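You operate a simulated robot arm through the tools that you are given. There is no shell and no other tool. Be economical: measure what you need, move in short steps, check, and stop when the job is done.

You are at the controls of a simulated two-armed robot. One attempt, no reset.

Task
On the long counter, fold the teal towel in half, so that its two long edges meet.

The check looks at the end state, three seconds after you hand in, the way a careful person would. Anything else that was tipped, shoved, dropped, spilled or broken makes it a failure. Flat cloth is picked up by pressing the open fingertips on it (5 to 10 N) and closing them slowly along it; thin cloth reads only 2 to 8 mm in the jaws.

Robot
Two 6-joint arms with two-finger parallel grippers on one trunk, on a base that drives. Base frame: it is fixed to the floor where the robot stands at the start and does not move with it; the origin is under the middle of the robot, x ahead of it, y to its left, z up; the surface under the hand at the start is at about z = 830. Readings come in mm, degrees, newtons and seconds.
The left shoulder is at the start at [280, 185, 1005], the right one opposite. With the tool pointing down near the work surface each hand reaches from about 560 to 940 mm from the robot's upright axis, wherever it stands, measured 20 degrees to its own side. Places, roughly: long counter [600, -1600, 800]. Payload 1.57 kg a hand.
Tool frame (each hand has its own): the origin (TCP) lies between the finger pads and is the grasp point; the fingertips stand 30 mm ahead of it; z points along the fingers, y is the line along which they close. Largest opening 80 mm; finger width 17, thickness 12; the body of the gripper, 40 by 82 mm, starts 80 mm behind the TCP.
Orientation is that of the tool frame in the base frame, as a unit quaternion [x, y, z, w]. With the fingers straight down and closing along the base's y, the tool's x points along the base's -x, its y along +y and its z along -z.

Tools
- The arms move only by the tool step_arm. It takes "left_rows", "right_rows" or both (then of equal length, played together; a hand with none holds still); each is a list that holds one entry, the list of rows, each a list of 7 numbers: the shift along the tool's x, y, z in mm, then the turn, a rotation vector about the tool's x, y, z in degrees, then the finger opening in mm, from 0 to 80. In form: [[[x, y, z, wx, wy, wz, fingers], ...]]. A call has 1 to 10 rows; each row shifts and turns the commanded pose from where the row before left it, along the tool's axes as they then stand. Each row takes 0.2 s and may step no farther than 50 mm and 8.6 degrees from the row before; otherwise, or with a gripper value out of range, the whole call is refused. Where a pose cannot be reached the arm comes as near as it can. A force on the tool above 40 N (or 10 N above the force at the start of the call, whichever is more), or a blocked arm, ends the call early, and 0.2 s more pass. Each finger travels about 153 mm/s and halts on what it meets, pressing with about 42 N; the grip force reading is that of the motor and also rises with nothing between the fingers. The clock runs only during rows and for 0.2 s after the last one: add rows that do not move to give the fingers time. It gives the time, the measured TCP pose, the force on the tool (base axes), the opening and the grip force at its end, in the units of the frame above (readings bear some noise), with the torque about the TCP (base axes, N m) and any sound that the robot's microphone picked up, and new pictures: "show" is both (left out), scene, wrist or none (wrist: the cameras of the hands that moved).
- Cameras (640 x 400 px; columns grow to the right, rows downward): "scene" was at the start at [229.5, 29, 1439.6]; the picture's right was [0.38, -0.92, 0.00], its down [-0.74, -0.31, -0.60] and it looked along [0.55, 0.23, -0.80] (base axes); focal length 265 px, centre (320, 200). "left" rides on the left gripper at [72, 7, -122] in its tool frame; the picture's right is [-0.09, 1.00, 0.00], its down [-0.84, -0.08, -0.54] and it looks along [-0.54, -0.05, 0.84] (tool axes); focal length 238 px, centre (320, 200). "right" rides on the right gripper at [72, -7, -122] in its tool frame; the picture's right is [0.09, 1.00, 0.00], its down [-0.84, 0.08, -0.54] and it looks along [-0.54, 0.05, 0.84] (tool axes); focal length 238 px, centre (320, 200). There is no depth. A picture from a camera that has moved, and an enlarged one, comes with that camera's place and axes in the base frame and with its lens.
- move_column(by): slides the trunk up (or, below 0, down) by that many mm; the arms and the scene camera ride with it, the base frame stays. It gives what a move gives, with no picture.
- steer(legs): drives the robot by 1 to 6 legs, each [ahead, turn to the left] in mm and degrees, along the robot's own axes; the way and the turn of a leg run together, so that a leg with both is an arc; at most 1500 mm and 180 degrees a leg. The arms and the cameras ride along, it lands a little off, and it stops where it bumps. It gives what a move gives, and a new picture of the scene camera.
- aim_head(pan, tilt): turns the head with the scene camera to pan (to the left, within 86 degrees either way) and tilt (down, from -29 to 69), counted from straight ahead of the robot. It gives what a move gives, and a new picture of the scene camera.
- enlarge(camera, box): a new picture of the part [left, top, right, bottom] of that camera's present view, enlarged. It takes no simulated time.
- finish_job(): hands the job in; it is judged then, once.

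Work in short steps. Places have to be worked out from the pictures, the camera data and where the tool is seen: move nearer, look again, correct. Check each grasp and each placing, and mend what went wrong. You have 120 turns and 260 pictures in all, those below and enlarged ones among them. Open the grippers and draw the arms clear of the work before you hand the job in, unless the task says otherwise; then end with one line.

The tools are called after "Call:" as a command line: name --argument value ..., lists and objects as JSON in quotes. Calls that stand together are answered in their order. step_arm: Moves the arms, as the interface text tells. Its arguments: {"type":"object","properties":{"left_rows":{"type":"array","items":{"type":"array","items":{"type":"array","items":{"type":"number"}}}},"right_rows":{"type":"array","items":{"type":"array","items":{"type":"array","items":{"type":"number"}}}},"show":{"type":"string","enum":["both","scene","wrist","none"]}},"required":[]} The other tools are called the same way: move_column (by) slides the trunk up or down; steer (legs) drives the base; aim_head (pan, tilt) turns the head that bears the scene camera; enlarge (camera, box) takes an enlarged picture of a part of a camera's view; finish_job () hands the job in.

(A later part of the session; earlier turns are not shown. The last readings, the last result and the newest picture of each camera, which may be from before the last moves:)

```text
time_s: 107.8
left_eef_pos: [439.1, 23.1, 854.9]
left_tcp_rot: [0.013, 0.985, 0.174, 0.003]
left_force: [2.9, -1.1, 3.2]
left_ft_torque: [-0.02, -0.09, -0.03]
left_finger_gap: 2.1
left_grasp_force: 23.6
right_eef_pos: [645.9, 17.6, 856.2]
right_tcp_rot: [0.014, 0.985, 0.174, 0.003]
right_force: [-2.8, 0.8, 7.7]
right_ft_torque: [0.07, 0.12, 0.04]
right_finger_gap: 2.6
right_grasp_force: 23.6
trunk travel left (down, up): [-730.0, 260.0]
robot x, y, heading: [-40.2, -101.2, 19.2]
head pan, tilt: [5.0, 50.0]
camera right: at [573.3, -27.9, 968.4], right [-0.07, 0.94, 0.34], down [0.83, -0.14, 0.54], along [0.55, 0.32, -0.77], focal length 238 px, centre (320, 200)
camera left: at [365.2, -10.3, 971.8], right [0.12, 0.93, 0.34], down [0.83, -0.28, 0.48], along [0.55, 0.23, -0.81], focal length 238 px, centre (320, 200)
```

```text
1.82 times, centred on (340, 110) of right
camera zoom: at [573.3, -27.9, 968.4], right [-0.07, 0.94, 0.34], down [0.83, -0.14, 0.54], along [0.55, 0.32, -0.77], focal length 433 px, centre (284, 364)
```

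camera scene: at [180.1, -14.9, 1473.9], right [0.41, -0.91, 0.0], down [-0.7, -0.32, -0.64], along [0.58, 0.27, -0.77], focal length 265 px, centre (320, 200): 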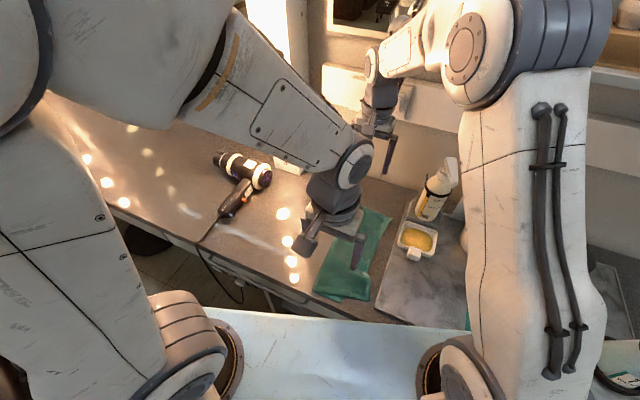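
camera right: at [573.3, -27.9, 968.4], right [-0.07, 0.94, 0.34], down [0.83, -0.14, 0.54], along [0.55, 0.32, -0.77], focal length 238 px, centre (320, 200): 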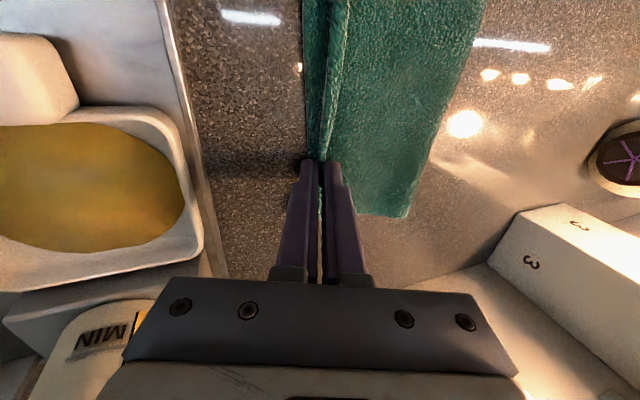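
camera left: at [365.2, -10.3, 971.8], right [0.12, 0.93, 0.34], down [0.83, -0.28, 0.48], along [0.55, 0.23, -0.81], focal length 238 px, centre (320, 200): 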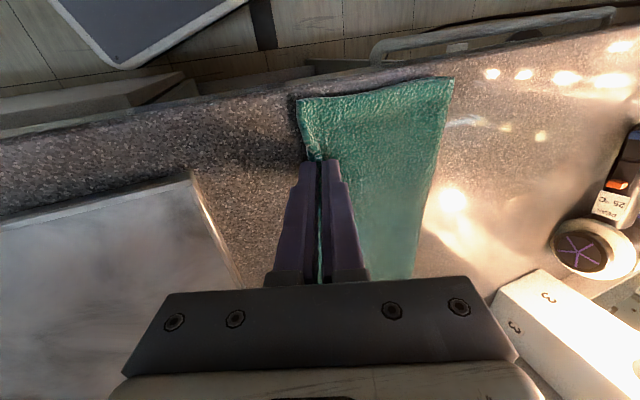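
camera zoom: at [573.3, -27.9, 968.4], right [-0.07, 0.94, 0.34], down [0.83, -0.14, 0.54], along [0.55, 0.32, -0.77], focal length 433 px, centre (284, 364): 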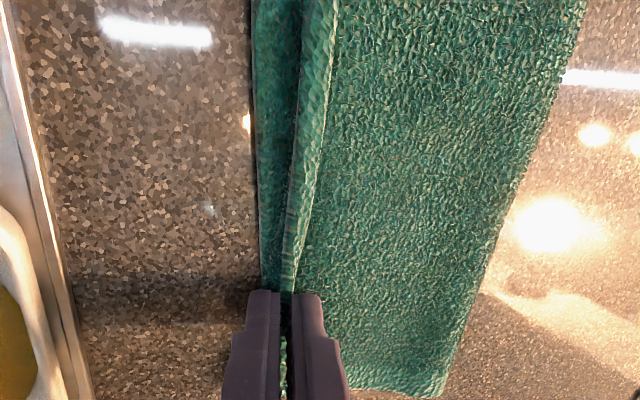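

Edges coincide closely. I ease up 1.5 mm, open wide slowly, wait, and then retreat.

Call:
step_arm --left_rows '[[[0, 0, -1.5, 0, 0, 0, 0], [0, 0, 0, 0, 0, 0, 4], [0, 0, 0, 0, 0, 0, 8], [0, 0, 0, 0, 0, 0, 14], [0, 0, 0, 0, 0, 0, 22], [0, 0, 0, 0, 0, 0, 30], [0, 0, 0, 0, 0, 0, 30], [0, 0, -6, 0, 0, 0, 30], [0, 0, -10, 0, 0, 0, 30], [0, 0, 0, 0, 0, 0, 30]]]' --right_rows '[[[0, 0, -1.5, 0, 0, 0, 0], [0, 0, 0, 0, 0, 0, 4], [0, 0, 0, 0, 0, 0, 8], [0, 0, 0, 0, 0, 0, 14], [0, 0, 0, 0, 0, 0, 22], [0, 0, 0, 0, 0, 0, 30], [0, 0, 0, 0, 0, 0, 30], [0, 0, -6, 0, 0, 0, 30], [0, 0, -10, 0, 0, 0, 30], [0, 0, 0, 0, 0, 0, 30]]]' --show "wrist"

Call:
enlarge --camera "left" --box '[230, 20, 450, 240]'

Call:
enlarge --camera "right" --box '[230, 0, 450, 220]'

```text
time_s: 110.0
left_eef_pos: [437.9, 17.1, 872.9]
left_tcp_rot: [0.013, 0.985, 0.174, 0.002]
left_force: [-0.4, -0.1, 0.1]
left_ft_torque: [0.03, -0.02, -0.03]
left_finger_gap: 30.0
left_grasp_force: 0.1
right_eef_pos: [646.1, 10.0, 872.5]
right_tcp_rot: [0.014, 0.985, 0.174, 0.002]
right_force: [0.3, 0.1, 0.4]
right_ft_torque: [-0.01, -0.01, 0.0]
right_finger_gap: 29.8
right_grasp_force: 0.2
trunk travel left (down, up): [-730.0, 260.0]
robot x, y, heading: [-40.5, -101.0, 19.8]
head pan, tilt: [5.0, 50.0]
camera right: at [571.8, -35.0, 984.2], right [-0.07, 0.94, 0.34], down [0.83, -0.14, 0.54], along [0.55, 0.32, -0.77], focal length 238 px, centre (320, 200)
camera left: at [364.4, -16.4, 989.2], right [0.12, 0.93, 0.34], down [0.83, -0.28, 0.48], along [0.55, 0.23, -0.81], focal length 238 px, centre (320, 200)
```

right: 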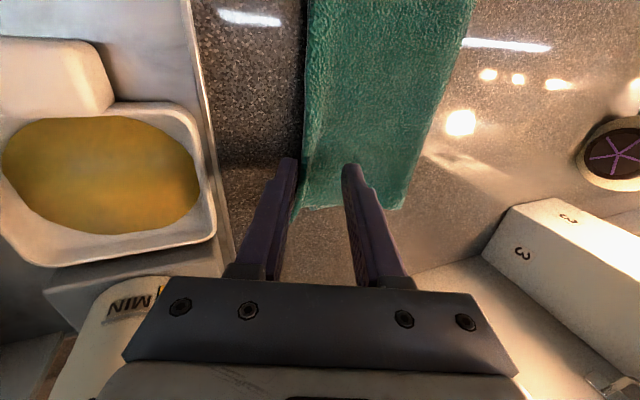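
left: 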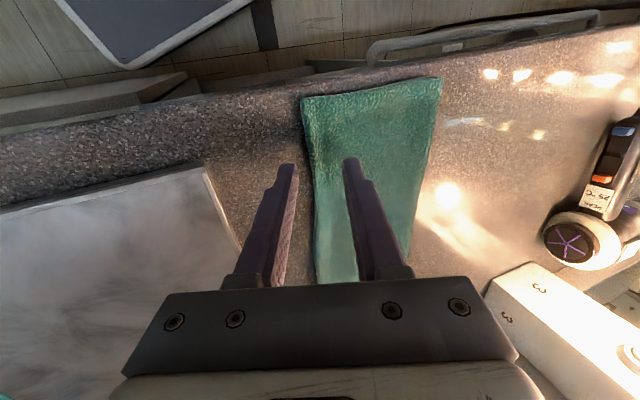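

```text
1.82 times, centred on (340, 130) of left
camera zoom: at [364.4, -16.4, 989.2], right [0.12, 0.93, 0.34], down [0.83, -0.28, 0.48], along [0.55, 0.23, -0.81], focal length 433 px, centre (284, 327)
```

zoom: 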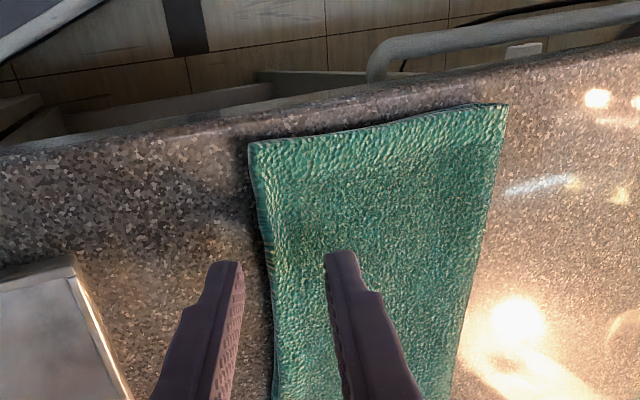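

```text
1.82 times, centred on (340, 110) of right
camera zoom: at [571.8, -35.0, 984.2], right [-0.07, 0.94, 0.34], down [0.83, -0.14, 0.54], along [0.55, 0.32, -0.77], focal length 433 px, centre (284, 364)
```

zoom: 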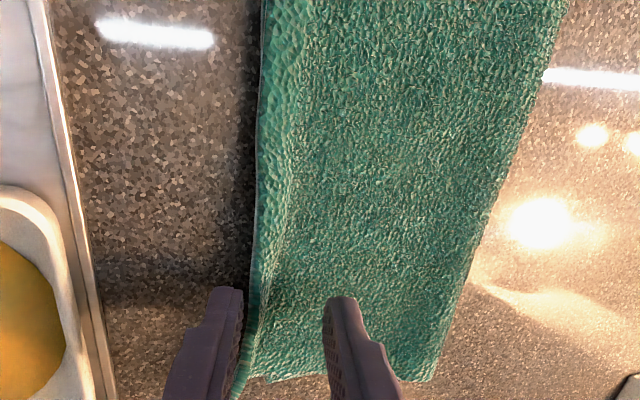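

Released flat with the edges meeting. I retreat straight up and inspect.

Call:
step_arm --left_rows '[[[0, 0, -20, 0, 0, 0, 30], [0, 0, -30, 7, 0, 0, 30], [0, 0, -40, 7, 0, 0, 30], [0, 0, -40, 6, 0, 0, 30], [20, 10, -30, 0, 0, 0, 80], [20, 10, -20, 0, 0, 0, 80]]]' --right_rows '[[[0, 0, -20, 0, 0, 0, 30], [0, 0, -30, 7, 0, 0, 30], [0, 0, -40, 7, 0, 0, 30], [0, 0, -40, 6, 0, 0, 30], [0, 20, -30, 0, 0, 0, 80], [0, 20, -10, 0, 0, 0, 80]]]' --show "both"

Call:
enlarge --camera "left" --box '[200, 20, 480, 280]'

Call:
enlarge --camera "right" --box '[200, 0, 480, 200]'

```text
time_s: 111.4
left_eef_pos: [396.8, 9.3, 1046.9]
left_tcp_rot: [0.014, 1.0, 0.0, 0.0]
left_force: [-0.6, -0.6, 0.2]
left_ft_torque: [0.02, 0.02, -0.02]
left_finger_gap: 79.9
left_grasp_force: 0.1
right_eef_pos: [646.1, 18.8, 1037.2]
right_tcp_rot: [0.014, 1.0, -0.002, 0.0]
right_force: [0.4, -0.2, 0.1]
right_ft_torque: [-0.02, 0.0, 0.01]
right_finger_gap: 80.0
right_grasp_force: 0.0
trunk travel left (down, up): [-730.0, 260.0]
robot x, y, heading: [-40.7, -101.3, 19.5]
head pan, tilt: [5.0, 50.0]
camera scene: at [180.4, -14.9, 1473.8], right [0.41, -0.91, 0.0], down [-0.7, -0.32, -0.64], along [0.58, 0.27, -0.77], focal length 265 px, centre (320, 200)
camera right: at [573.3, 14.8, 1159.5], right [-0.06, 1.0, 0.0], down [0.84, 0.05, 0.54], along [0.54, 0.03, -0.84], focal length 238 px, centre (320, 200)
camera left: at [324.9, 18.8, 1169.5], right [0.12, 0.99, 0.0], down [0.83, -0.1, 0.54], along [0.54, -0.06, -0.84], focal length 238 px, centre (320, 200)
```

scene: 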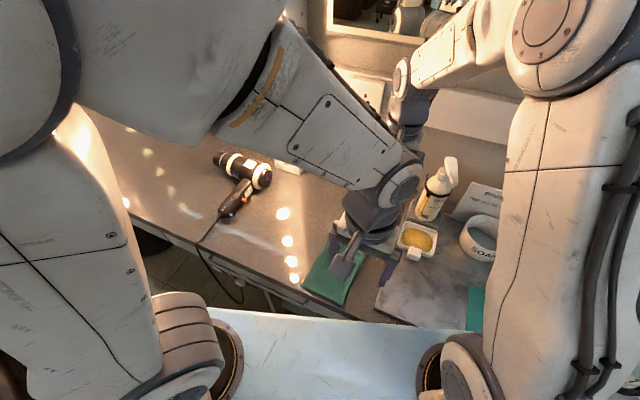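
right: 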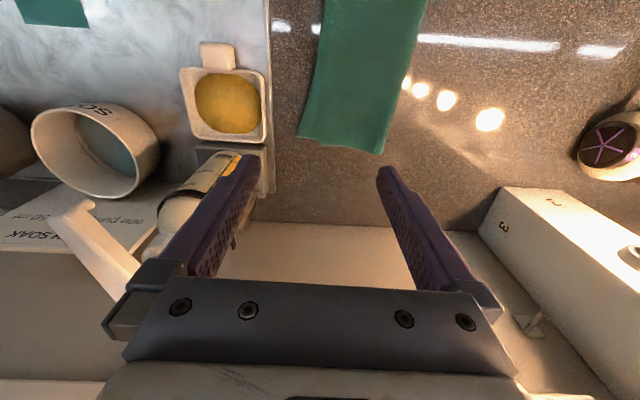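
left: 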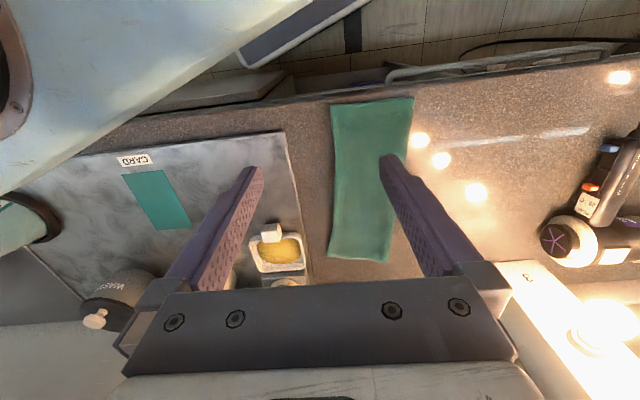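

```text
1.54 times, centred on (340, 150) of left
camera zoom: at [324.9, 18.8, 1169.5], right [0.12, 0.99, 0.0], down [0.83, -0.1, 0.54], along [0.54, -0.06, -0.84], focal length 367 px, centre (289, 277)
```

zoom: 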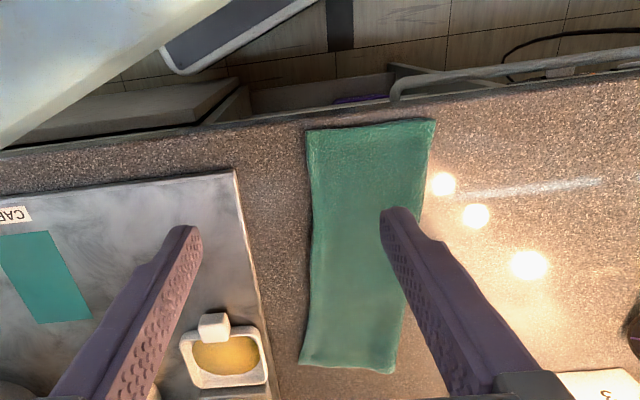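

```text
2.00 times, centred on (340, 100) of right
camera zoom: at [573.3, 14.8, 1159.5], right [-0.06, 1.0, 0.0], down [0.84, 0.05, 0.54], along [0.54, 0.03, -0.84], focal length 477 px, centre (280, 400)
```

zoom: 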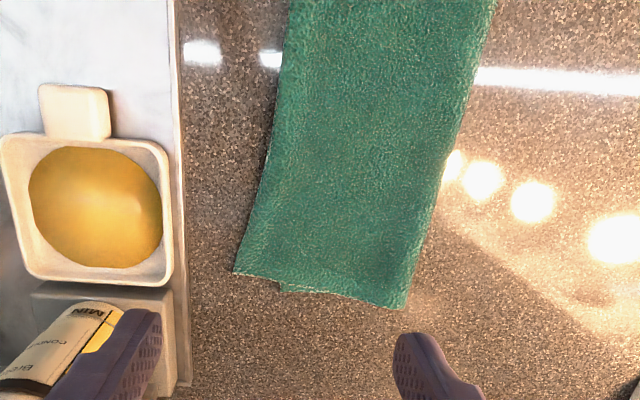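

Near end is exact (edge at y≈27 on the lower corner), but at the far end the top now overhangs: its corner is at (682,-10) against the lower edge near y 20. I'll correct that end with the right hand alone: regrip the overhang near x 650.

Call:
step_arm --right_rows '[[[-1, -5, 38, 0, 0, 0, 16], [-1, -5, 38, 0, 0, 0, 16], [-1, -5, 38, 0, 0, 0, 16], [-1, -5, 38, 0, 0, 0, 16], [0, 0, 0, -6, 0, 0, 16], [0, -1, 10, 0, 0, 0, 16], [0, -1.2, 12, 0, 0, 0, 16], [0, 0, 0, 0, 0, 0, 16]]]' --show "wrist"

Call:
enlarge --camera "right" --box '[220, 60, 420, 220]'

```text
time_s: 113.2
left_eef_pos: [398.5, 8.3, 1047.2]
left_tcp_rot: [0.013, 1.0, 0.0, 0.0]
left_force: [-0.7, 0.1, 0.2]
left_ft_torque: [0.0, -0.02, 0.01]
left_finger_gap: 80.2
left_grasp_force: 0.1
right_eef_pos: [650.8, -0.8, 863.2]
right_tcp_rot: [0.014, 0.999, 0.052, 0.001]
right_force: [-0.1, -0.3, 0.9]
right_ft_torque: [-0.01, 0.03, -0.03]
right_finger_gap: 15.9
right_grasp_force: 0.0
trunk travel left (down, up): [-730.0, 260.0]
robot x, y, heading: [-40.0, -102.6, 19.2]
head pan, tilt: [5.0, 50.0]
camera right: at [576.7, -17.0, 983.7], right [-0.06, 0.99, 0.1], down [0.84, 0.0, 0.55], along [0.54, 0.12, -0.83], focal length 238 px, centre (320, 200)
```

right: 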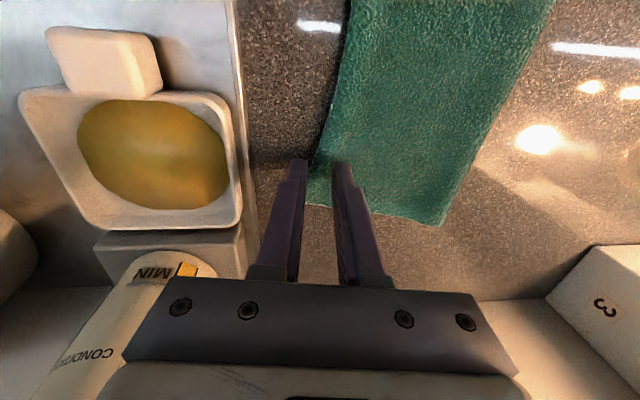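

```text
2.50 times, centred on (320, 140) of right
camera zoom: at [576.7, -17.0, 983.7], right [-0.06, 0.99, 0.1], down [0.84, 0.0, 0.55], along [0.54, 0.12, -0.83], focal length 596 px, centre (320, 350)
```

zoom: 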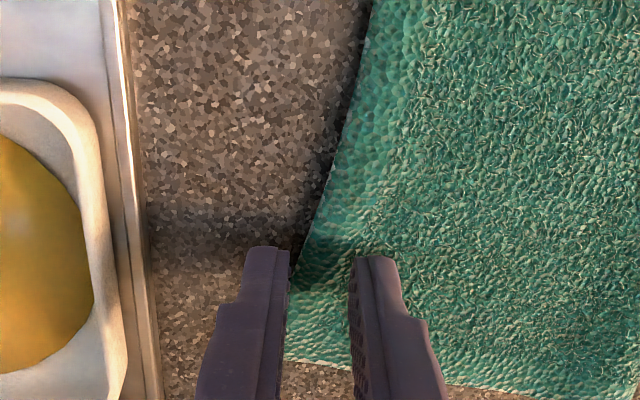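

The edge lies just inside the jaw. I lower to contact and close.

Call:
step_arm --right_rows '[[[0, -0.7, 7, 0, 0, 0, 16], [0, -0.2, 2, 0, 0, 0, 16], [0, -0.1, 1.5, 0, 0, 0, 16], [0, 0, 0.8, 0, 0, 0, 16], [0, 0, 0, 0, 0, 0, 16], [0, 0, 0, 0, 0, 0, 16]]]' --show "none"

```text
time_s: 114.6
left_eef_pos: [397.5, 9.2, 1048.2]
left_tcp_rot: [0.013, 1.0, 0.0, 0.0]
left_force: [0.1, 0.2, 0.4]
left_ft_torque: [-0.03, 0.0, -0.02]
left_finger_gap: 80.1
left_grasp_force: 0.1
right_eef_pos: [650.7, -0.5, 853.3]
right_tcp_rot: [0.014, 0.999, 0.053, 0.001]
right_force: [-0.6, -0.5, 8.1]
right_ft_torque: [0.07, -0.04, -0.02]
right_finger_gap: 16.0
right_grasp_force: 0.5
trunk travel left (down, up): [-730.0, 260.0]
robot x, y, heading: [-40.5, -102.5, 19.5]
head pan, tilt: [5.0, 50.0]
```

Call:
step_arm --right_rows '[[[0, 0, 0, 0, 0, 0, 14], [0, 0, 0, 0, 0, 0, 12], [0, 0, 0, 0, 0, 0, 10], [0, 0, 0, 0, 0, 0, 8], [0, 0, 0, 0, 0, 0, 6], [0, 0, 0, 0, 0, 0, 4], [0, 0, 0, 0, 0, 0, 2], [0, 0, 0, 0, 0, 0, 0], [0, 0, 0, 0, 0, 0, 0], [0, 0, 0, 0, 0, 0, 0]]]' --show "wrist"

Call:
enlarge --camera "right" --box '[220, 60, 420, 220]'

```text
time_s: 116.8
left_eef_pos: [397.8, 10.5, 1047.7]
left_tcp_rot: [0.013, 1.0, 0.0, 0.001]
left_force: [0.1, -0.8, 0.4]
left_ft_torque: [0.0, 0.02, -0.03]
left_finger_gap: 80.1
left_grasp_force: 0.0
right_eef_pos: [650.0, -0.5, 853.5]
right_tcp_rot: [0.014, 0.999, 0.052, 0.001]
right_force: [0.4, -0.2, 6.0]
right_ft_torque: [0.04, 0.05, -0.02]
right_finger_gap: 0.0
right_grasp_force: 21.8
trunk travel left (down, up): [-730.0, 260.0]
robot x, y, heading: [-38.8, -100.8, 19.3]
head pan, tilt: [5.0, 50.0]
camera right: at [577.0, -16.8, 973.4], right [-0.06, 0.99, 0.1], down [0.84, 0.0, 0.55], along [0.54, 0.12, -0.83], focal length 238 px, centre (320, 200)
```

right: 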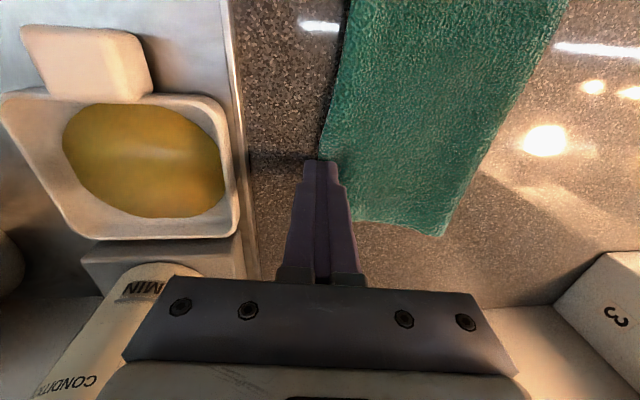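

```text
2.50 times, centred on (320, 140) of right
camera zoom: at [577.0, -16.8, 973.4], right [-0.06, 0.99, 0.1], down [0.84, 0.0, 0.55], along [0.54, 0.12, -0.83], focal length 596 px, centre (320, 350)
```

zoom: 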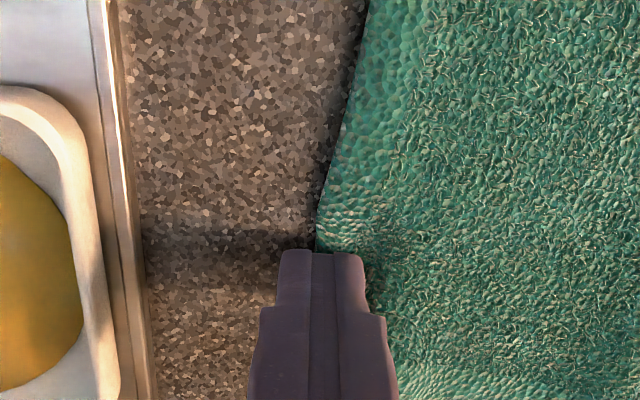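

The right closed empty. I reopen, shift 4 mm inward, lessen the tilt so the inner finger presses the cloth better, and retry.

Call:
step_arm --right_rows '[[[0, 0.5, -6, 0, 0, 0, 0], [0, 0, 0, 0, 0, 0, 20], [0, 4, 0, 4, 0, 0, 20], [0, 0, 0, 0, 0, 0, 20], [0, 0, 5, 0, 0, 0, 20], [0, 0, 1.5, 0, 0, 0, 20], [0, 0, 0, 0, 0, 0, 20], [0, 0, 0, 0, 0, 0, 20]]]' --show "wrist"

Call:
enlarge --camera "right" --box '[220, 60, 420, 220]'

```text
time_s: 118.6
left_eef_pos: [396.4, 9.2, 1048.1]
left_tcp_rot: [0.012, 1.0, 0.0, 0.0]
left_force: [0.6, -1.0, 0.4]
left_ft_torque: [-0.02, 0.0, 0.0]
left_finger_gap: 80.3
left_grasp_force: 0.1
right_eef_pos: [649.9, 4.1, 853.1]
right_tcp_rot: [0.013, 1.0, 0.017, 0.001]
right_force: [-2.6, -0.1, 18.2]
right_ft_torque: [0.29, 0.09, 0.06]
right_finger_gap: 19.7
right_grasp_force: 0.1
trunk travel left (down, up): [-730.0, 260.0]
robot x, y, heading: [-41.4, -101.3, 19.4]
head pan, tilt: [5.0, 50.0]
camera right: at [577.0, -4.2, 975.1], right [-0.06, 1.0, 0.04], down [0.84, 0.03, 0.55], along [0.54, 0.06, -0.84], focal length 238 px, centre (320, 200)
```

right: 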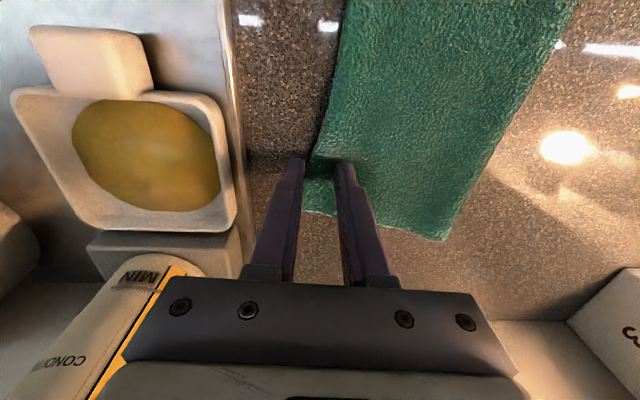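

```text
2.50 times, centred on (320, 140) of right
camera zoom: at [577.0, -4.2, 975.1], right [-0.06, 1.0, 0.04], down [0.84, 0.03, 0.55], along [0.54, 0.06, -0.84], focal length 596 px, centre (320, 350)
```

zoom: 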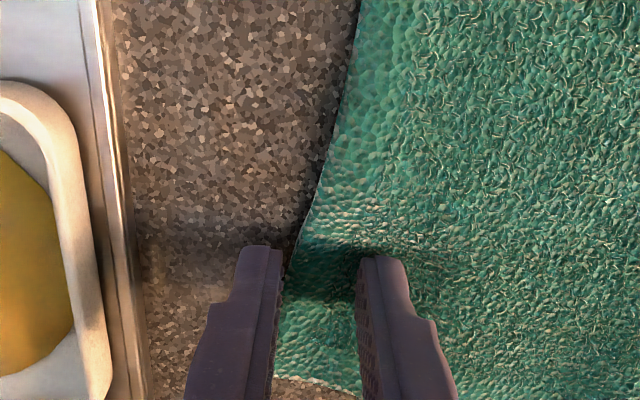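

Placed well, pressing a bit hard; I ease 0.5 mm and close slowly.

Call:
step_arm --right_rows '[[[0, 0, -0.5, 0, 0, 0, 20], [0, 0, 0, 0, 0, 0, 17], [0, 0, 0, 0, 0, 0, 14], [0, 0, 0, 0, 0, 0, 11], [0, 0, 0, 0, 0, 0, 8], [0, 0, 0, 0, 0, 0, 6], [0, 0, 0, 0, 0, 0, 4], [0, 0, 0, 0, 0, 0, 2], [0, 0, 0, 0, 0, 0, 0], [0, 0, 0, 0, 0, 0, 0]]]' --show "wrist"

Call:
enlarge --camera "right" --box '[220, 60, 420, 220]'

```text
time_s: 120.8
left_eef_pos: [397.4, 9.6, 1046.5]
left_tcp_rot: [0.013, 1.0, 0.0, 0.0]
left_force: [-0.1, 0.3, 0.4]
left_ft_torque: [-0.02, -0.02, -0.02]
left_finger_gap: 80.1
left_grasp_force: 0.0
right_eef_pos: [650.2, 5.3, 852.8]
right_tcp_rot: [0.014, 1.0, 0.018, 0.002]
right_force: [0.9, 4.8, 19.9]
right_ft_torque: [0.32, 0.0, 0.04]
right_finger_gap: 3.3
right_grasp_force: 24.7
trunk travel left (down, up): [-730.0, 260.0]
robot x, y, heading: [-42.9, -100.8, 19.4]
head pan, tilt: [5.0, 50.0]
camera right: at [577.0, -4.0, 975.4], right [-0.06, 1.0, 0.03], down [0.84, 0.03, 0.55], along [0.54, 0.06, -0.84], focal length 238 px, centre (320, 200)
```

right: 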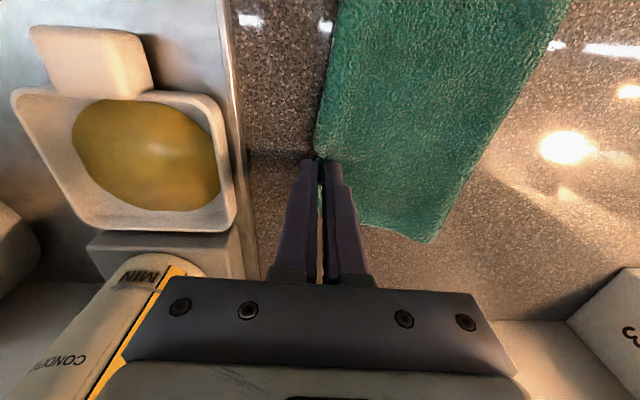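

```text
2.50 times, centred on (320, 140) of right
camera zoom: at [577.0, -4.0, 975.4], right [-0.06, 1.0, 0.03], down [0.84, 0.03, 0.55], along [0.54, 0.06, -0.84], focal length 596 px, centre (320, 350)
```

zoom: 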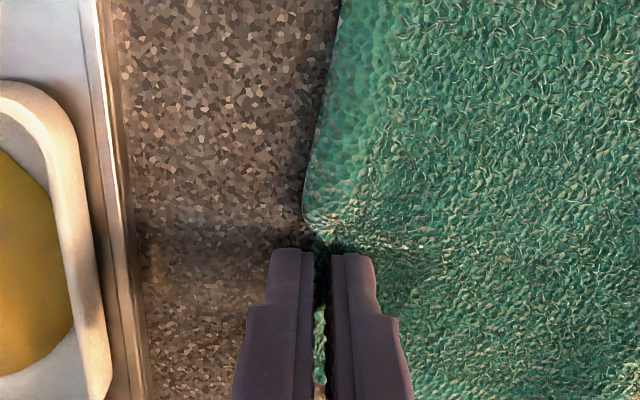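

Gripped (3.3 mm). I lift this end along an arc to the left and look at the lower edge.

Call:
step_arm --right_rows '[[[0, 2, -15, 0, 0, 0, 0], [0, 4, -20, 0, 0, 0, 0], [0, 8, -20, 0, 0, 0, 0], [0, 14, -18, 0, 0, 0, 0], [0, 18, -12, 0, 0, 0, 0], [0, 20, -5, 0, 0, 0, 0], [0, 20, 0, 0, 0, 0, 0], [0, 0, 0, 0, 0, 0, 0]]]' --show "wrist"

Call:
enlarge --camera "right" --box '[200, 0, 480, 220]'

Call:
enlarge --camera "left" --box '[200, 20, 480, 300]'

```text
time_s: 122.6
left_eef_pos: [397.7, 9.2, 1047.0]
left_tcp_rot: [0.013, 1.0, 0.0, 0.0]
left_force: [0.1, 0.2, -0.3]
left_ft_torque: [0.03, -0.04, 0.03]
left_finger_gap: 80.0
left_grasp_force: 0.1
right_eef_pos: [651.9, 86.1, 947.0]
right_tcp_rot: [0.014, 1.0, 0.018, 0.001]
right_force: [0.0, -0.2, -0.6]
right_ft_torque: [-0.04, -0.01, 0.0]
right_finger_gap: 2.9
right_grasp_force: 23.8
trunk travel left (down, up): [-730.0, 260.0]
robot x, y, heading: [-38.3, -100.7, 19.3]
head pan, tilt: [5.0, 50.0]
camera right: at [579.6, 76.7, 1068.5], right [-0.06, 1.0, 0.03], down [0.84, 0.03, 0.54], along [0.54, 0.06, -0.84], focal length 238 px, centre (320, 200)
```

right: 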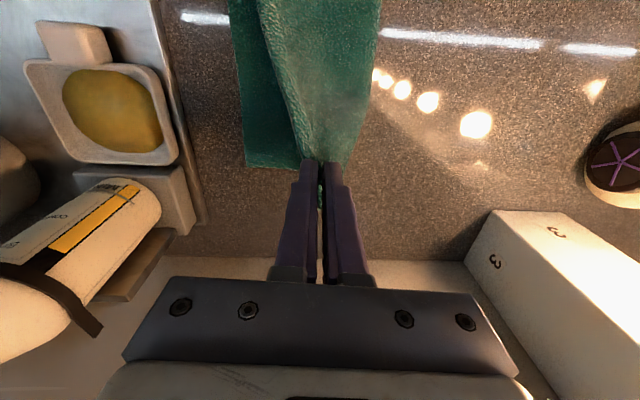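

```text
1.82 times, centred on (340, 110) of right
camera zoom: at [579.6, 76.7, 1068.5], right [-0.06, 1.0, 0.03], down [0.84, 0.03, 0.54], along [0.54, 0.06, -0.84], focal length 433 px, centre (284, 364)
```

zoom: 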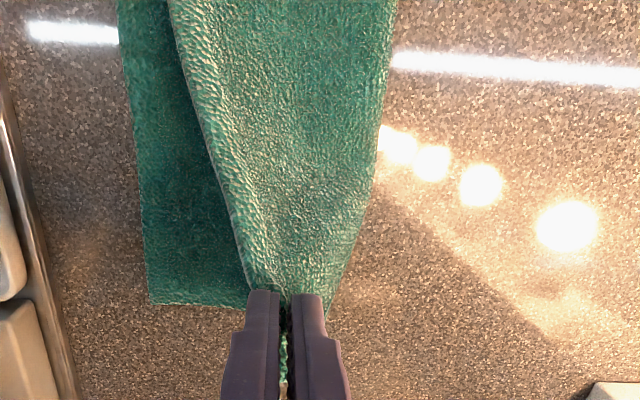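

```text
1.43 times, centred on (340, 160) of left
camera zoom: at [325.1, 18.8, 1169.3], right [0.12, 0.99, 0.0], down [0.83, -0.1, 0.54], along [0.54, -0.06, -0.84], focal length 340 px, centre (291, 257)
```

zoom: 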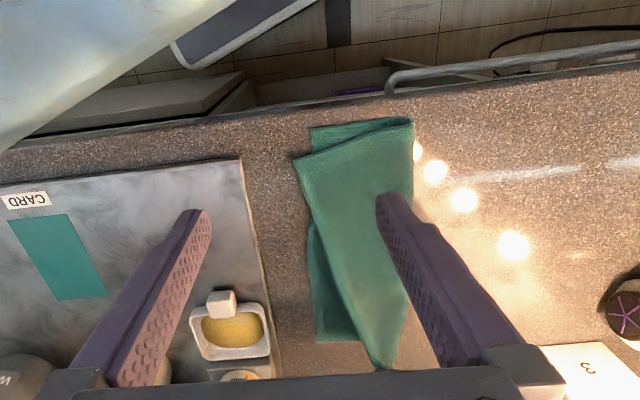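

Lifting only the far end twisted the near end (D now at (428,11)). So I regrip the near edge with the left hand at x≈452 as well, to guide both ends together.

Call:
step_arm --left_rows '[[[-13.5, 1.9, 40, 0, 0, 0, 14], [-13.5, 1.9, 40, 0, 0, 0, 14], [-13.5, 1.9, 40, 0, 0, 0, 14], [-13.5, 1.9, 40, 0, 0, 0, 14], [0, 0, 0, -4, 0, 0, 14], [0, -0.7, 10, 0, 0, 0, 14], [0, -0.7, 10, 0, 0, 0, 14], [0, 0, 0, 0, 0, 0, 14]]]' --show "wrist"

Call:
enlarge --camera "left" --box '[230, 60, 430, 220]'

```text
time_s: 124.4
left_eef_pos: [452.9, 13.0, 867.2]
left_tcp_rot: [0.013, 0.999, 0.035, 0.0]
left_force: [0.9, -0.8, 0.3]
left_ft_torque: [0.02, 0.02, 0.0]
left_finger_gap: 13.9
left_grasp_force: 0.0
right_eef_pos: [652.5, 85.5, 946.7]
right_tcp_rot: [0.014, 1.0, 0.017, 0.001]
right_force: [0.3, 0.5, 0.1]
right_ft_torque: [0.02, 0.0, 0.0]
right_finger_gap: 2.9
right_grasp_force: 24.3
trunk travel left (down, up): [-730.0, 260.0]
robot x, y, heading: [-41.6, -99.8, 19.5]
head pan, tilt: [5.0, 50.0]
camera left: at [379.5, 13.8, 989.7], right [0.12, 0.99, 0.07], down [0.83, -0.14, 0.54], along [0.54, -0.01, -0.84], focal length 238 px, centre (320, 200)
```

left: 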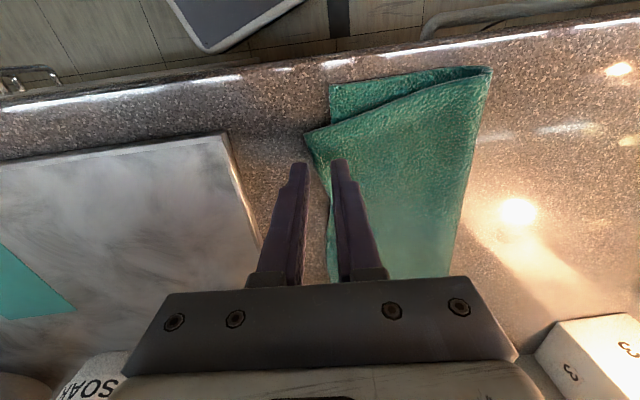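

```text
2.50 times, centred on (330, 140) of left
camera zoom: at [379.5, 13.8, 989.7], right [0.12, 0.99, 0.07], down [0.83, -0.14, 0.54], along [0.54, -0.01, -0.84], focal length 596 px, centre (295, 350)
```

zoom: 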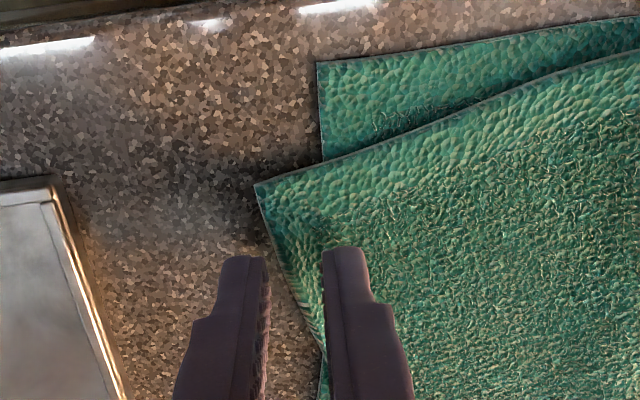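

Well placed. I lower to contact.

Call:
step_arm --left_rows '[[[0, -0.6, 9, 0, 0, 0, 14], [0, -0.2, 3, 0, 0, 0, 14], [0, 0, 1.5, 0, 0, 0, 14], [0, 0, 0.8, 0, 0, 0, 14], [0, 0, 0, 0, 0, 0, 14], [0, 0, 0, 0, 0, 0, 14]]]' --show "none"

```text
time_s: 125.8
left_eef_pos: [452.7, 14.4, 853.2]
left_tcp_rot: [0.013, 0.999, 0.035, 0.002]
left_force: [-3.3, -1.2, 16.8]
left_ft_torque: [0.21, 0.08, 0.07]
left_finger_gap: 14.4
left_grasp_force: 0.4
right_eef_pos: [652.3, 85.2, 947.5]
right_tcp_rot: [0.013, 1.0, 0.018, 0.0]
right_force: [0.2, -0.4, 0.1]
right_ft_torque: [0.0, -0.02, 0.0]
right_finger_gap: 2.9
right_grasp_force: 24.1
trunk travel left (down, up): [-730.0, 260.0]
robot x, y, heading: [-39.6, -102.7, 19.8]
head pan, tilt: [5.0, 50.0]
```

Call:
step_arm --left_rows '[[[0, 0, -0.4, 0, 0, 0, 14], [0, 0, 0, 0, 0, 0, 12], [0, 0, 0, 0, 0, 0, 10], [0, 0, 0, 0, 0, 0, 8], [0, 0, 0, 0, 0, 0, 6], [0, 0, 0, 0, 0, 0, 4], [0, 0, 0, 0, 0, 0, 2], [0, 0, 0, 0, 0, 0, 0], [0, 0, 0, 0, 0, 0, 0]]]' --show "wrist"

Call:
enlarge --camera "left" --box '[230, 60, 430, 220]'

```text
time_s: 127.8
left_eef_pos: [451.3, 13.9, 854.1]
left_tcp_rot: [0.013, 0.999, 0.036, 0.0]
left_force: [2.1, 4.0, 18.4]
left_ft_torque: [0.29, 0.0, 0.02]
left_finger_gap: 0.0
left_grasp_force: 21.2
right_eef_pos: [652.2, 84.9, 947.1]
right_tcp_rot: [0.014, 1.0, 0.017, 0.001]
right_force: [-0.1, -0.4, 0.1]
right_ft_torque: [0.02, 0.01, -0.01]
right_finger_gap: 3.0
right_grasp_force: 24.1
trunk travel left (down, up): [-730.0, 260.0]
robot x, y, heading: [-41.2, -105.1, 19.5]
head pan, tilt: [5.0, 50.0]
camera left: at [379.2, 14.8, 975.9], right [0.12, 0.99, 0.07], down [0.83, -0.14, 0.54], along [0.54, 0.0, -0.84], focal length 238 px, centre (320, 200)
```

left: 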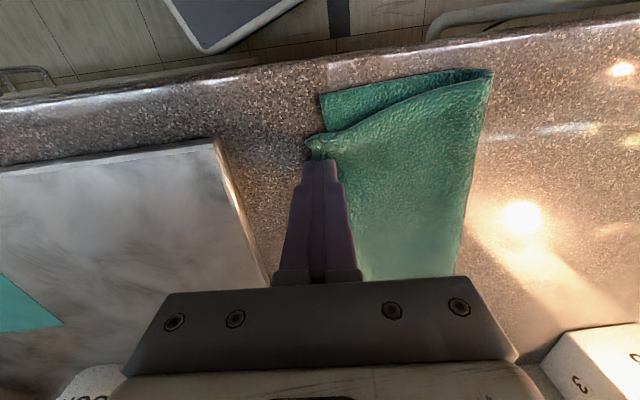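

```text
2.50 times, centred on (330, 140) of left
camera zoom: at [379.2, 14.8, 975.9], right [0.12, 0.99, 0.07], down [0.83, -0.14, 0.54], along [0.54, 0.0, -0.84], focal length 596 px, centre (295, 350)
```

zoom: 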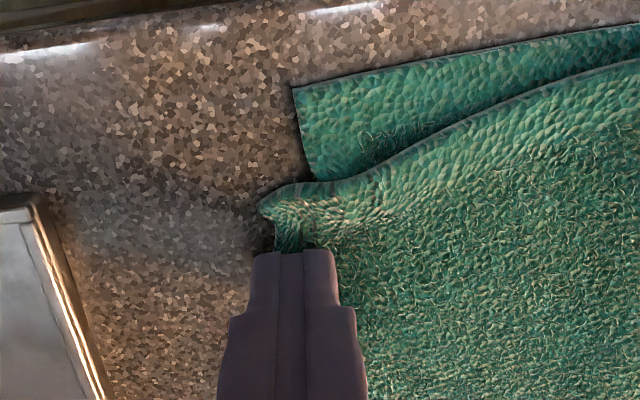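

The gap reads 0, though cloth seems bunched at the tips. I lift 15 mm to see.

Call:
step_arm --left_rows '[[[0, 0, -8, 0, 0, 0, 0], [0, 0, -8, 0, 0, 0, 0], [0, 0, 0, 0, 0, 0, 0]]]' --show "wrist"

Call:
enlarge --camera "left" --box '[230, 60, 430, 220]'

```text
time_s: 128.6
left_eef_pos: [451.9, 13.7, 869.4]
left_tcp_rot: [0.013, 0.999, 0.034, 0.001]
left_force: [0.4, -0.6, 0.2]
left_ft_torque: [-0.01, 0.0, -0.01]
left_finger_gap: 0.0
left_grasp_force: 20.8
right_eef_pos: [652.8, 84.6, 947.0]
right_tcp_rot: [0.014, 1.0, 0.017, 0.0]
right_force: [0.6, 0.3, 0.5]
right_ft_torque: [-0.03, -0.01, 0.02]
right_finger_gap: 3.0
right_grasp_force: 24.4
trunk travel left (down, up): [-730.0, 260.0]
robot x, y, heading: [-41.6, -101.5, 19.6]
head pan, tilt: [5.0, 50.0]
camera left: at [378.9, 14.2, 991.6], right [0.12, 0.99, 0.07], down [0.83, -0.14, 0.54], along [0.54, -0.01, -0.84], focal length 238 px, centre (320, 200)
```

left: 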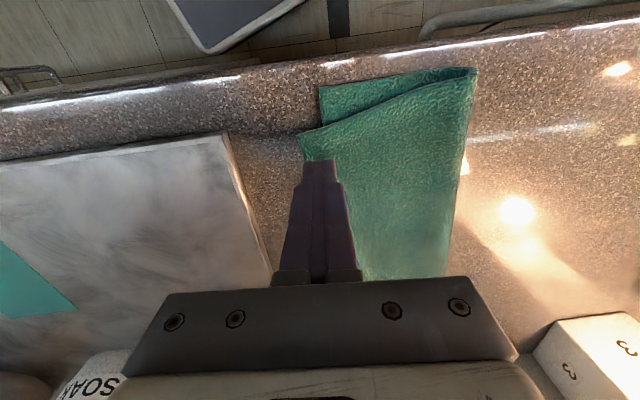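

```text
2.50 times, centred on (330, 140) of left
camera zoom: at [378.9, 14.2, 991.6], right [0.12, 0.99, 0.07], down [0.83, -0.14, 0.54], along [0.54, -0.01, -0.84], focal length 596 px, centre (295, 350)
```

zoom: 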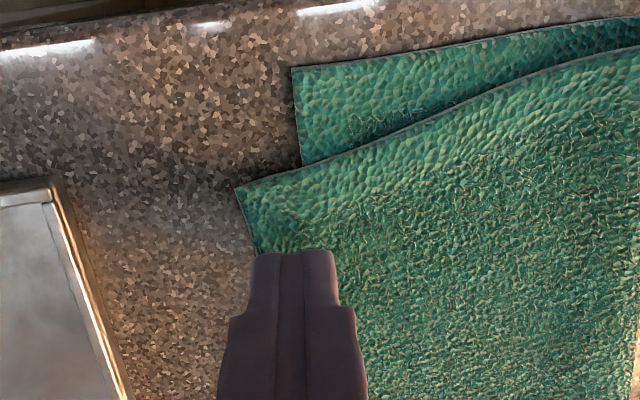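

Empty; the edge is now about 14 mm right of the jaw centre. I reopen to 22 mm, shift 5 mm out, flatten the tilt and press again.

Call:
step_arm --left_rows '[[[0, -4, 0, 2.5, 0, 0, 22], [0, 0, 0, 0, 0, 0, 22], [0, 0, 8, 0, 0, 0, 22], [0, 0, 6, 0, 0, 0, 22], [0, 0, 1.5, 0, 0, 0, 22], [0, 0, 0, 0, 0, 0, 22], [0, 0, 0, 0, 0, 0, 22]]]' --show "wrist"

Call:
enlarge --camera "left" --box '[230, 60, 430, 220]'

```text
time_s: 130.2
left_eef_pos: [452.0, 9.3, 853.9]
left_tcp_rot: [0.014, 1.0, 0.013, 0.001]
left_force: [-1.8, 0.6, 19.4]
left_ft_torque: [0.33, 0.05, 0.02]
left_finger_gap: 23.0
left_grasp_force: 0.0
right_eef_pos: [651.6, 84.7, 946.3]
right_tcp_rot: [0.014, 1.0, 0.017, 0.0]
right_force: [-0.2, -0.3, -0.2]
right_ft_torque: [-0.02, 0.0, 0.0]
right_finger_gap: 3.0
right_grasp_force: 23.9
trunk travel left (down, up): [-730.0, 260.0]
robot x, y, heading: [-38.6, -97.7, 19.6]
head pan, tilt: [5.0, 50.0]
camera left: at [379.2, 14.9, 976.2], right [0.12, 0.99, 0.03], down [0.83, -0.11, 0.54], along [0.54, -0.04, -0.84], focal length 238 px, centre (320, 200)
```

left: 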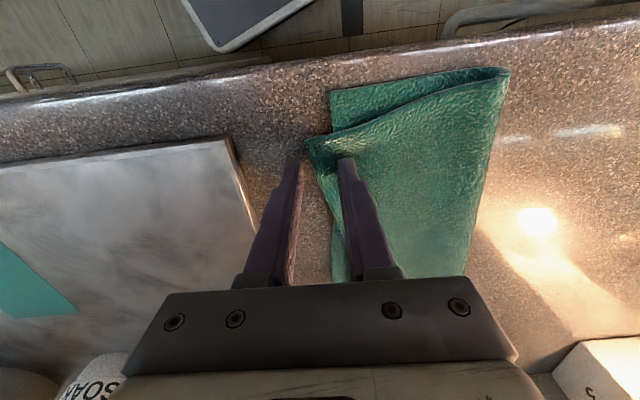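

```text
2.50 times, centred on (330, 140) of left
camera zoom: at [379.2, 14.9, 976.2], right [0.12, 0.99, 0.03], down [0.83, -0.11, 0.54], along [0.54, -0.04, -0.84], focal length 596 px, centre (295, 350)
```

zoom: 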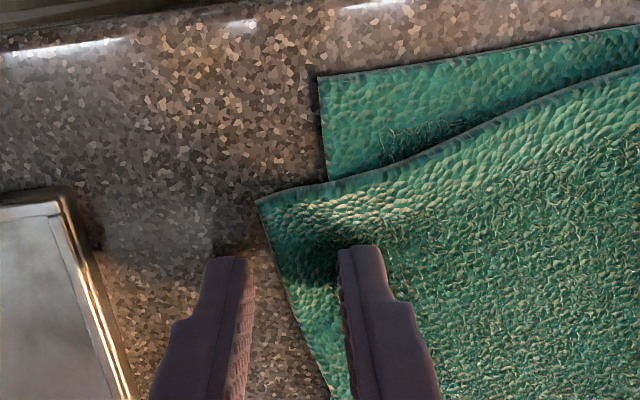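

Now the inner finger presses on cloth with the edge well inside the jaw. I close slowly.

Call:
step_arm --left_rows '[[[0, 0, -0.3, 0, 0, 0, 20], [0, 0, 0, 0, 0, 0, 17], [0, 0, 0, 0, 0, 0, 14], [0, 0, 0, 0, 0, 0, 11], [0, 0, 0, 0, 0, 0, 8], [0, 0, 0, 0, 0, 0, 6], [0, 0, 0, 0, 0, 0, 4], [0, 0, 0, 0, 0, 0, 2], [0, 0, 0, 0, 0, 0, 0], [0, 0, 0, 0, 0, 0, 0]]]' --show "wrist"

Call:
enlarge --camera "left" --box '[230, 60, 430, 220]'

```text
time_s: 132.4
left_eef_pos: [451.8, 9.0, 853.6]
left_tcp_rot: [0.014, 1.0, 0.013, 0.001]
left_force: [2.8, 2.7, 19.4]
left_ft_torque: [0.29, -0.09, -0.01]
left_finger_gap: 2.6
left_grasp_force: 24.2
right_eef_pos: [652.2, 84.8, 947.7]
right_tcp_rot: [0.014, 1.0, 0.017, 0.001]
right_force: [-0.2, 0.4, 0.3]
right_ft_torque: [0.0, -0.01, -0.03]
right_finger_gap: 3.0
right_grasp_force: 23.8
trunk travel left (down, up): [-730.0, 260.0]
robot x, y, heading: [-40.1, -102.7, 19.7]
head pan, tilt: [5.0, 50.0]
camera left: at [379.3, 14.9, 976.4], right [0.12, 0.99, 0.03], down [0.83, -0.11, 0.54], along [0.54, -0.04, -0.84], focal length 238 px, centre (320, 200)
```

left: 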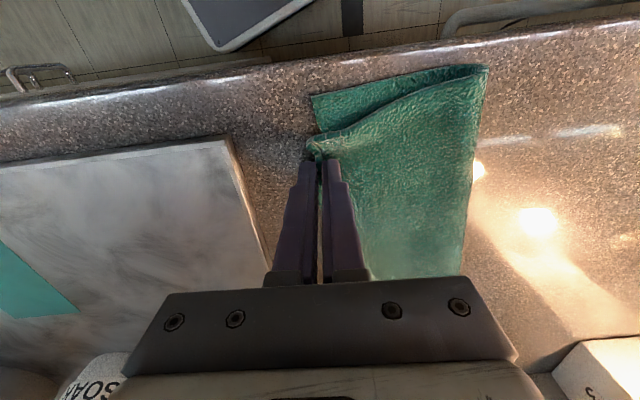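

```text
2.50 times, centred on (330, 140) of left
camera zoom: at [379.3, 14.9, 976.4], right [0.12, 0.99, 0.03], down [0.83, -0.11, 0.54], along [0.54, -0.04, -0.84], focal length 596 px, centre (295, 350)
```

zoom: 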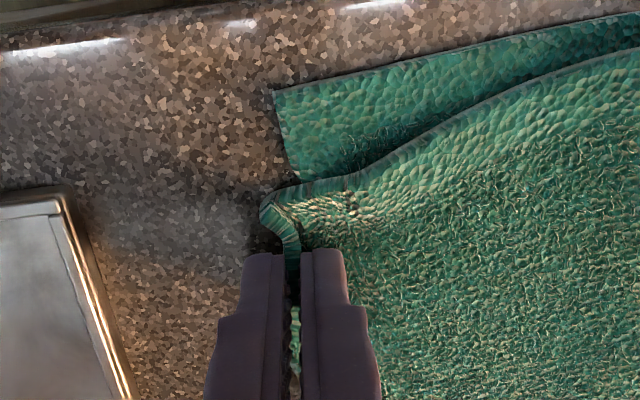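

Left holds the edge (2.6 mm). I lift it in the same arc to join the right hand.

Call:
step_arm --left_rows '[[[0, 2, -15, 0, 0, 0, 0], [0.5, 4, -20, 0, 0, 0, 0], [0.5, 8, -20, 0, 0, 0, 0], [0.5, 14, -18, 0, 0, 0, 0], [0.5, 18, -12, 0, 0, 0, 0], [0.5, 20, -6, 0, 0, 0, 0], [0.5, 20, 0, 0, 0, 0, 0], [0, 0, 0, 0, 0, 0, 0]]]' --right_rows '[[[0, 0, 0, 0, 0, 0, 0], [0, 0, 0, 0, 0, 0, 0], [0, 0, 0, 0, 0, 0, 0], [0, 0, 0, 0, 0, 0, 0], [0, 0, 0, 0, 0, 0, 0], [0, 10, 0, 0, 0, 0, 0], [0, 10, 0, 0, 0, 0, 0], [0, 0, 0, 0, 0, 0, 0]]]' --show "wrist"

```text
time_s: 134.2
left_eef_pos: [450.8, 92.7, 946.6]
left_tcp_rot: [0.013, 1.0, 0.013, 0.0]
left_force: [-0.1, -1.0, -0.6]
left_ft_torque: [0.0, -0.03, -0.02]
left_finger_gap: 2.3
left_grasp_force: 23.6
right_eef_pos: [654.3, 105.0, 947.9]
right_tcp_rot: [0.013, 1.0, 0.018, 0.0]
right_force: [-0.8, -1.2, -0.2]
right_ft_torque: [-0.07, 0.0, -0.02]
right_finger_gap: 3.0
right_grasp_force: 24.1
trunk travel left (down, up): [-730.0, 260.0]
robot x, y, heading: [-42.9, -100.6, 19.4]
head pan, tilt: [5.0, 50.0]
camera right: at [579.9, 97.2, 1068.7], right [-0.06, 1.0, 0.03], down [0.84, 0.04, 0.54], along [0.54, 0.06, -0.84], focal length 238 px, centre (320, 200)
camera left: at [379.2, 98.5, 1069.2], right [0.12, 0.99, 0.03], down [0.83, -0.11, 0.54], along [0.54, -0.04, -0.84], focal length 238 px, centre (320, 200)
```

right: 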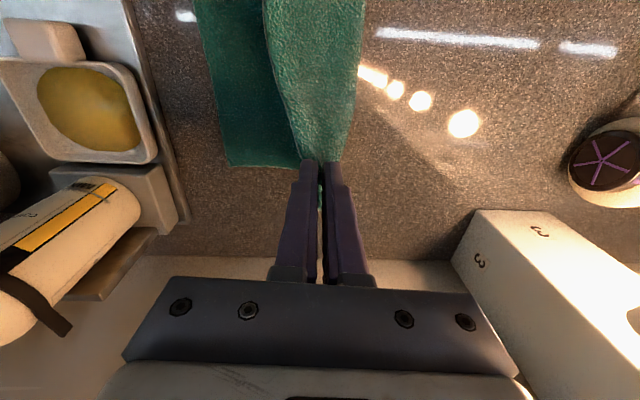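
left: 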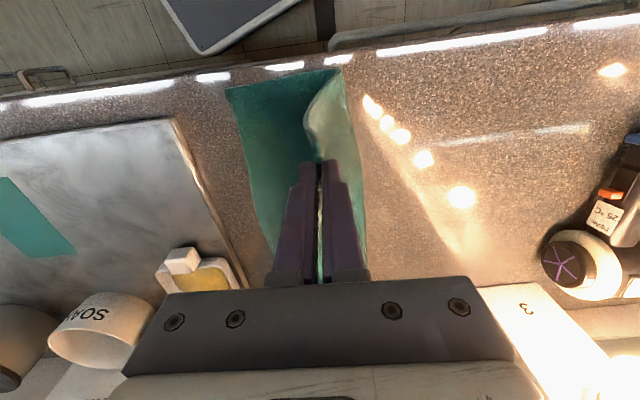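

Lower edge: C(403,16), (588,6), B(696,12). I swing both sheets further left past vertical, spreading the hands a little to their true distance along the edge.

Call:
step_arm --left_rows '[[[4, 9.4, 0, 0, 0, 0, 0], [4, 9.4, 0, 0, 0, 0, 0], [4, 9.4, 0, 0, 0, 0, 0], [4, 9.4, 0, 0, 0, 0, 0], [3, 9.4, 1, 0, 0, 0, 0], [0, 0, 0, 0, 0, 0, 0]]]' --right_rows '[[[-1, 8.8, 0, 0, 0, 0, 0], [-1, 8.8, 0, 0, 0, 0, 0], [-1, 8.8, 0, 0, 0, 0, 0], [-1, 8.8, 1, 0, 0, 0, 0], [-1, 8.8, 2, 0, 0, 0, 0], [0, 0, 0, 0, 0, 0, 0]]]' --show "wrist"

```text
time_s: 135.6
left_eef_pos: [433.2, 141.2, 946.9]
left_tcp_rot: [0.013, 1.0, 0.013, 0.0]
left_force: [-0.5, 0.2, 0.4]
left_ft_torque: [-0.01, 0.01, -0.04]
left_finger_gap: 2.7
left_grasp_force: 24.1
right_eef_pos: [658.9, 150.5, 943.0]
right_tcp_rot: [0.015, 1.0, 0.018, 0.0]
right_force: [0.5, 0.2, -0.4]
right_ft_torque: [-0.03, 0.01, -0.03]
right_finger_gap: 2.9
right_grasp_force: 24.0
trunk travel left (down, up): [-730.0, 260.0]
robot x, y, heading: [-40.7, -100.8, 19.6]
head pan, tilt: [5.0, 50.0]
camera right: at [586.6, 142.3, 1065.8], right [-0.06, 1.0, 0.03], down [0.84, 0.04, 0.54], along [0.54, 0.06, -0.84], focal length 238 px, centre (320, 200)
camera left: at [360.0, 147.4, 1070.3], right [0.12, 0.99, 0.03], down [0.83, -0.11, 0.54], along [0.54, -0.04, -0.84], focal length 238 px, centre (320, 200)
```

right: 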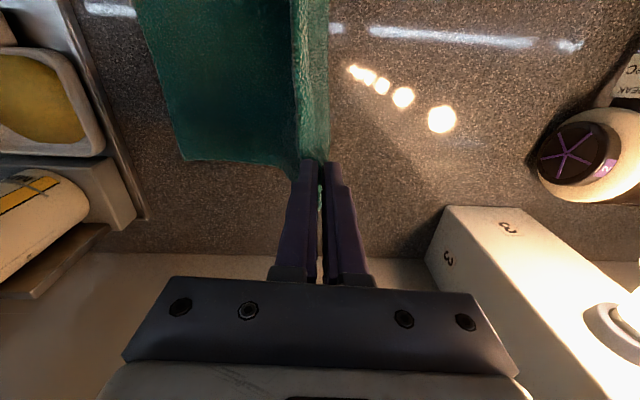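
left: 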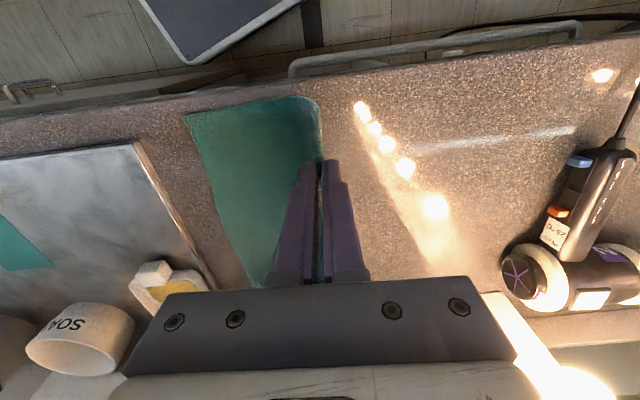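

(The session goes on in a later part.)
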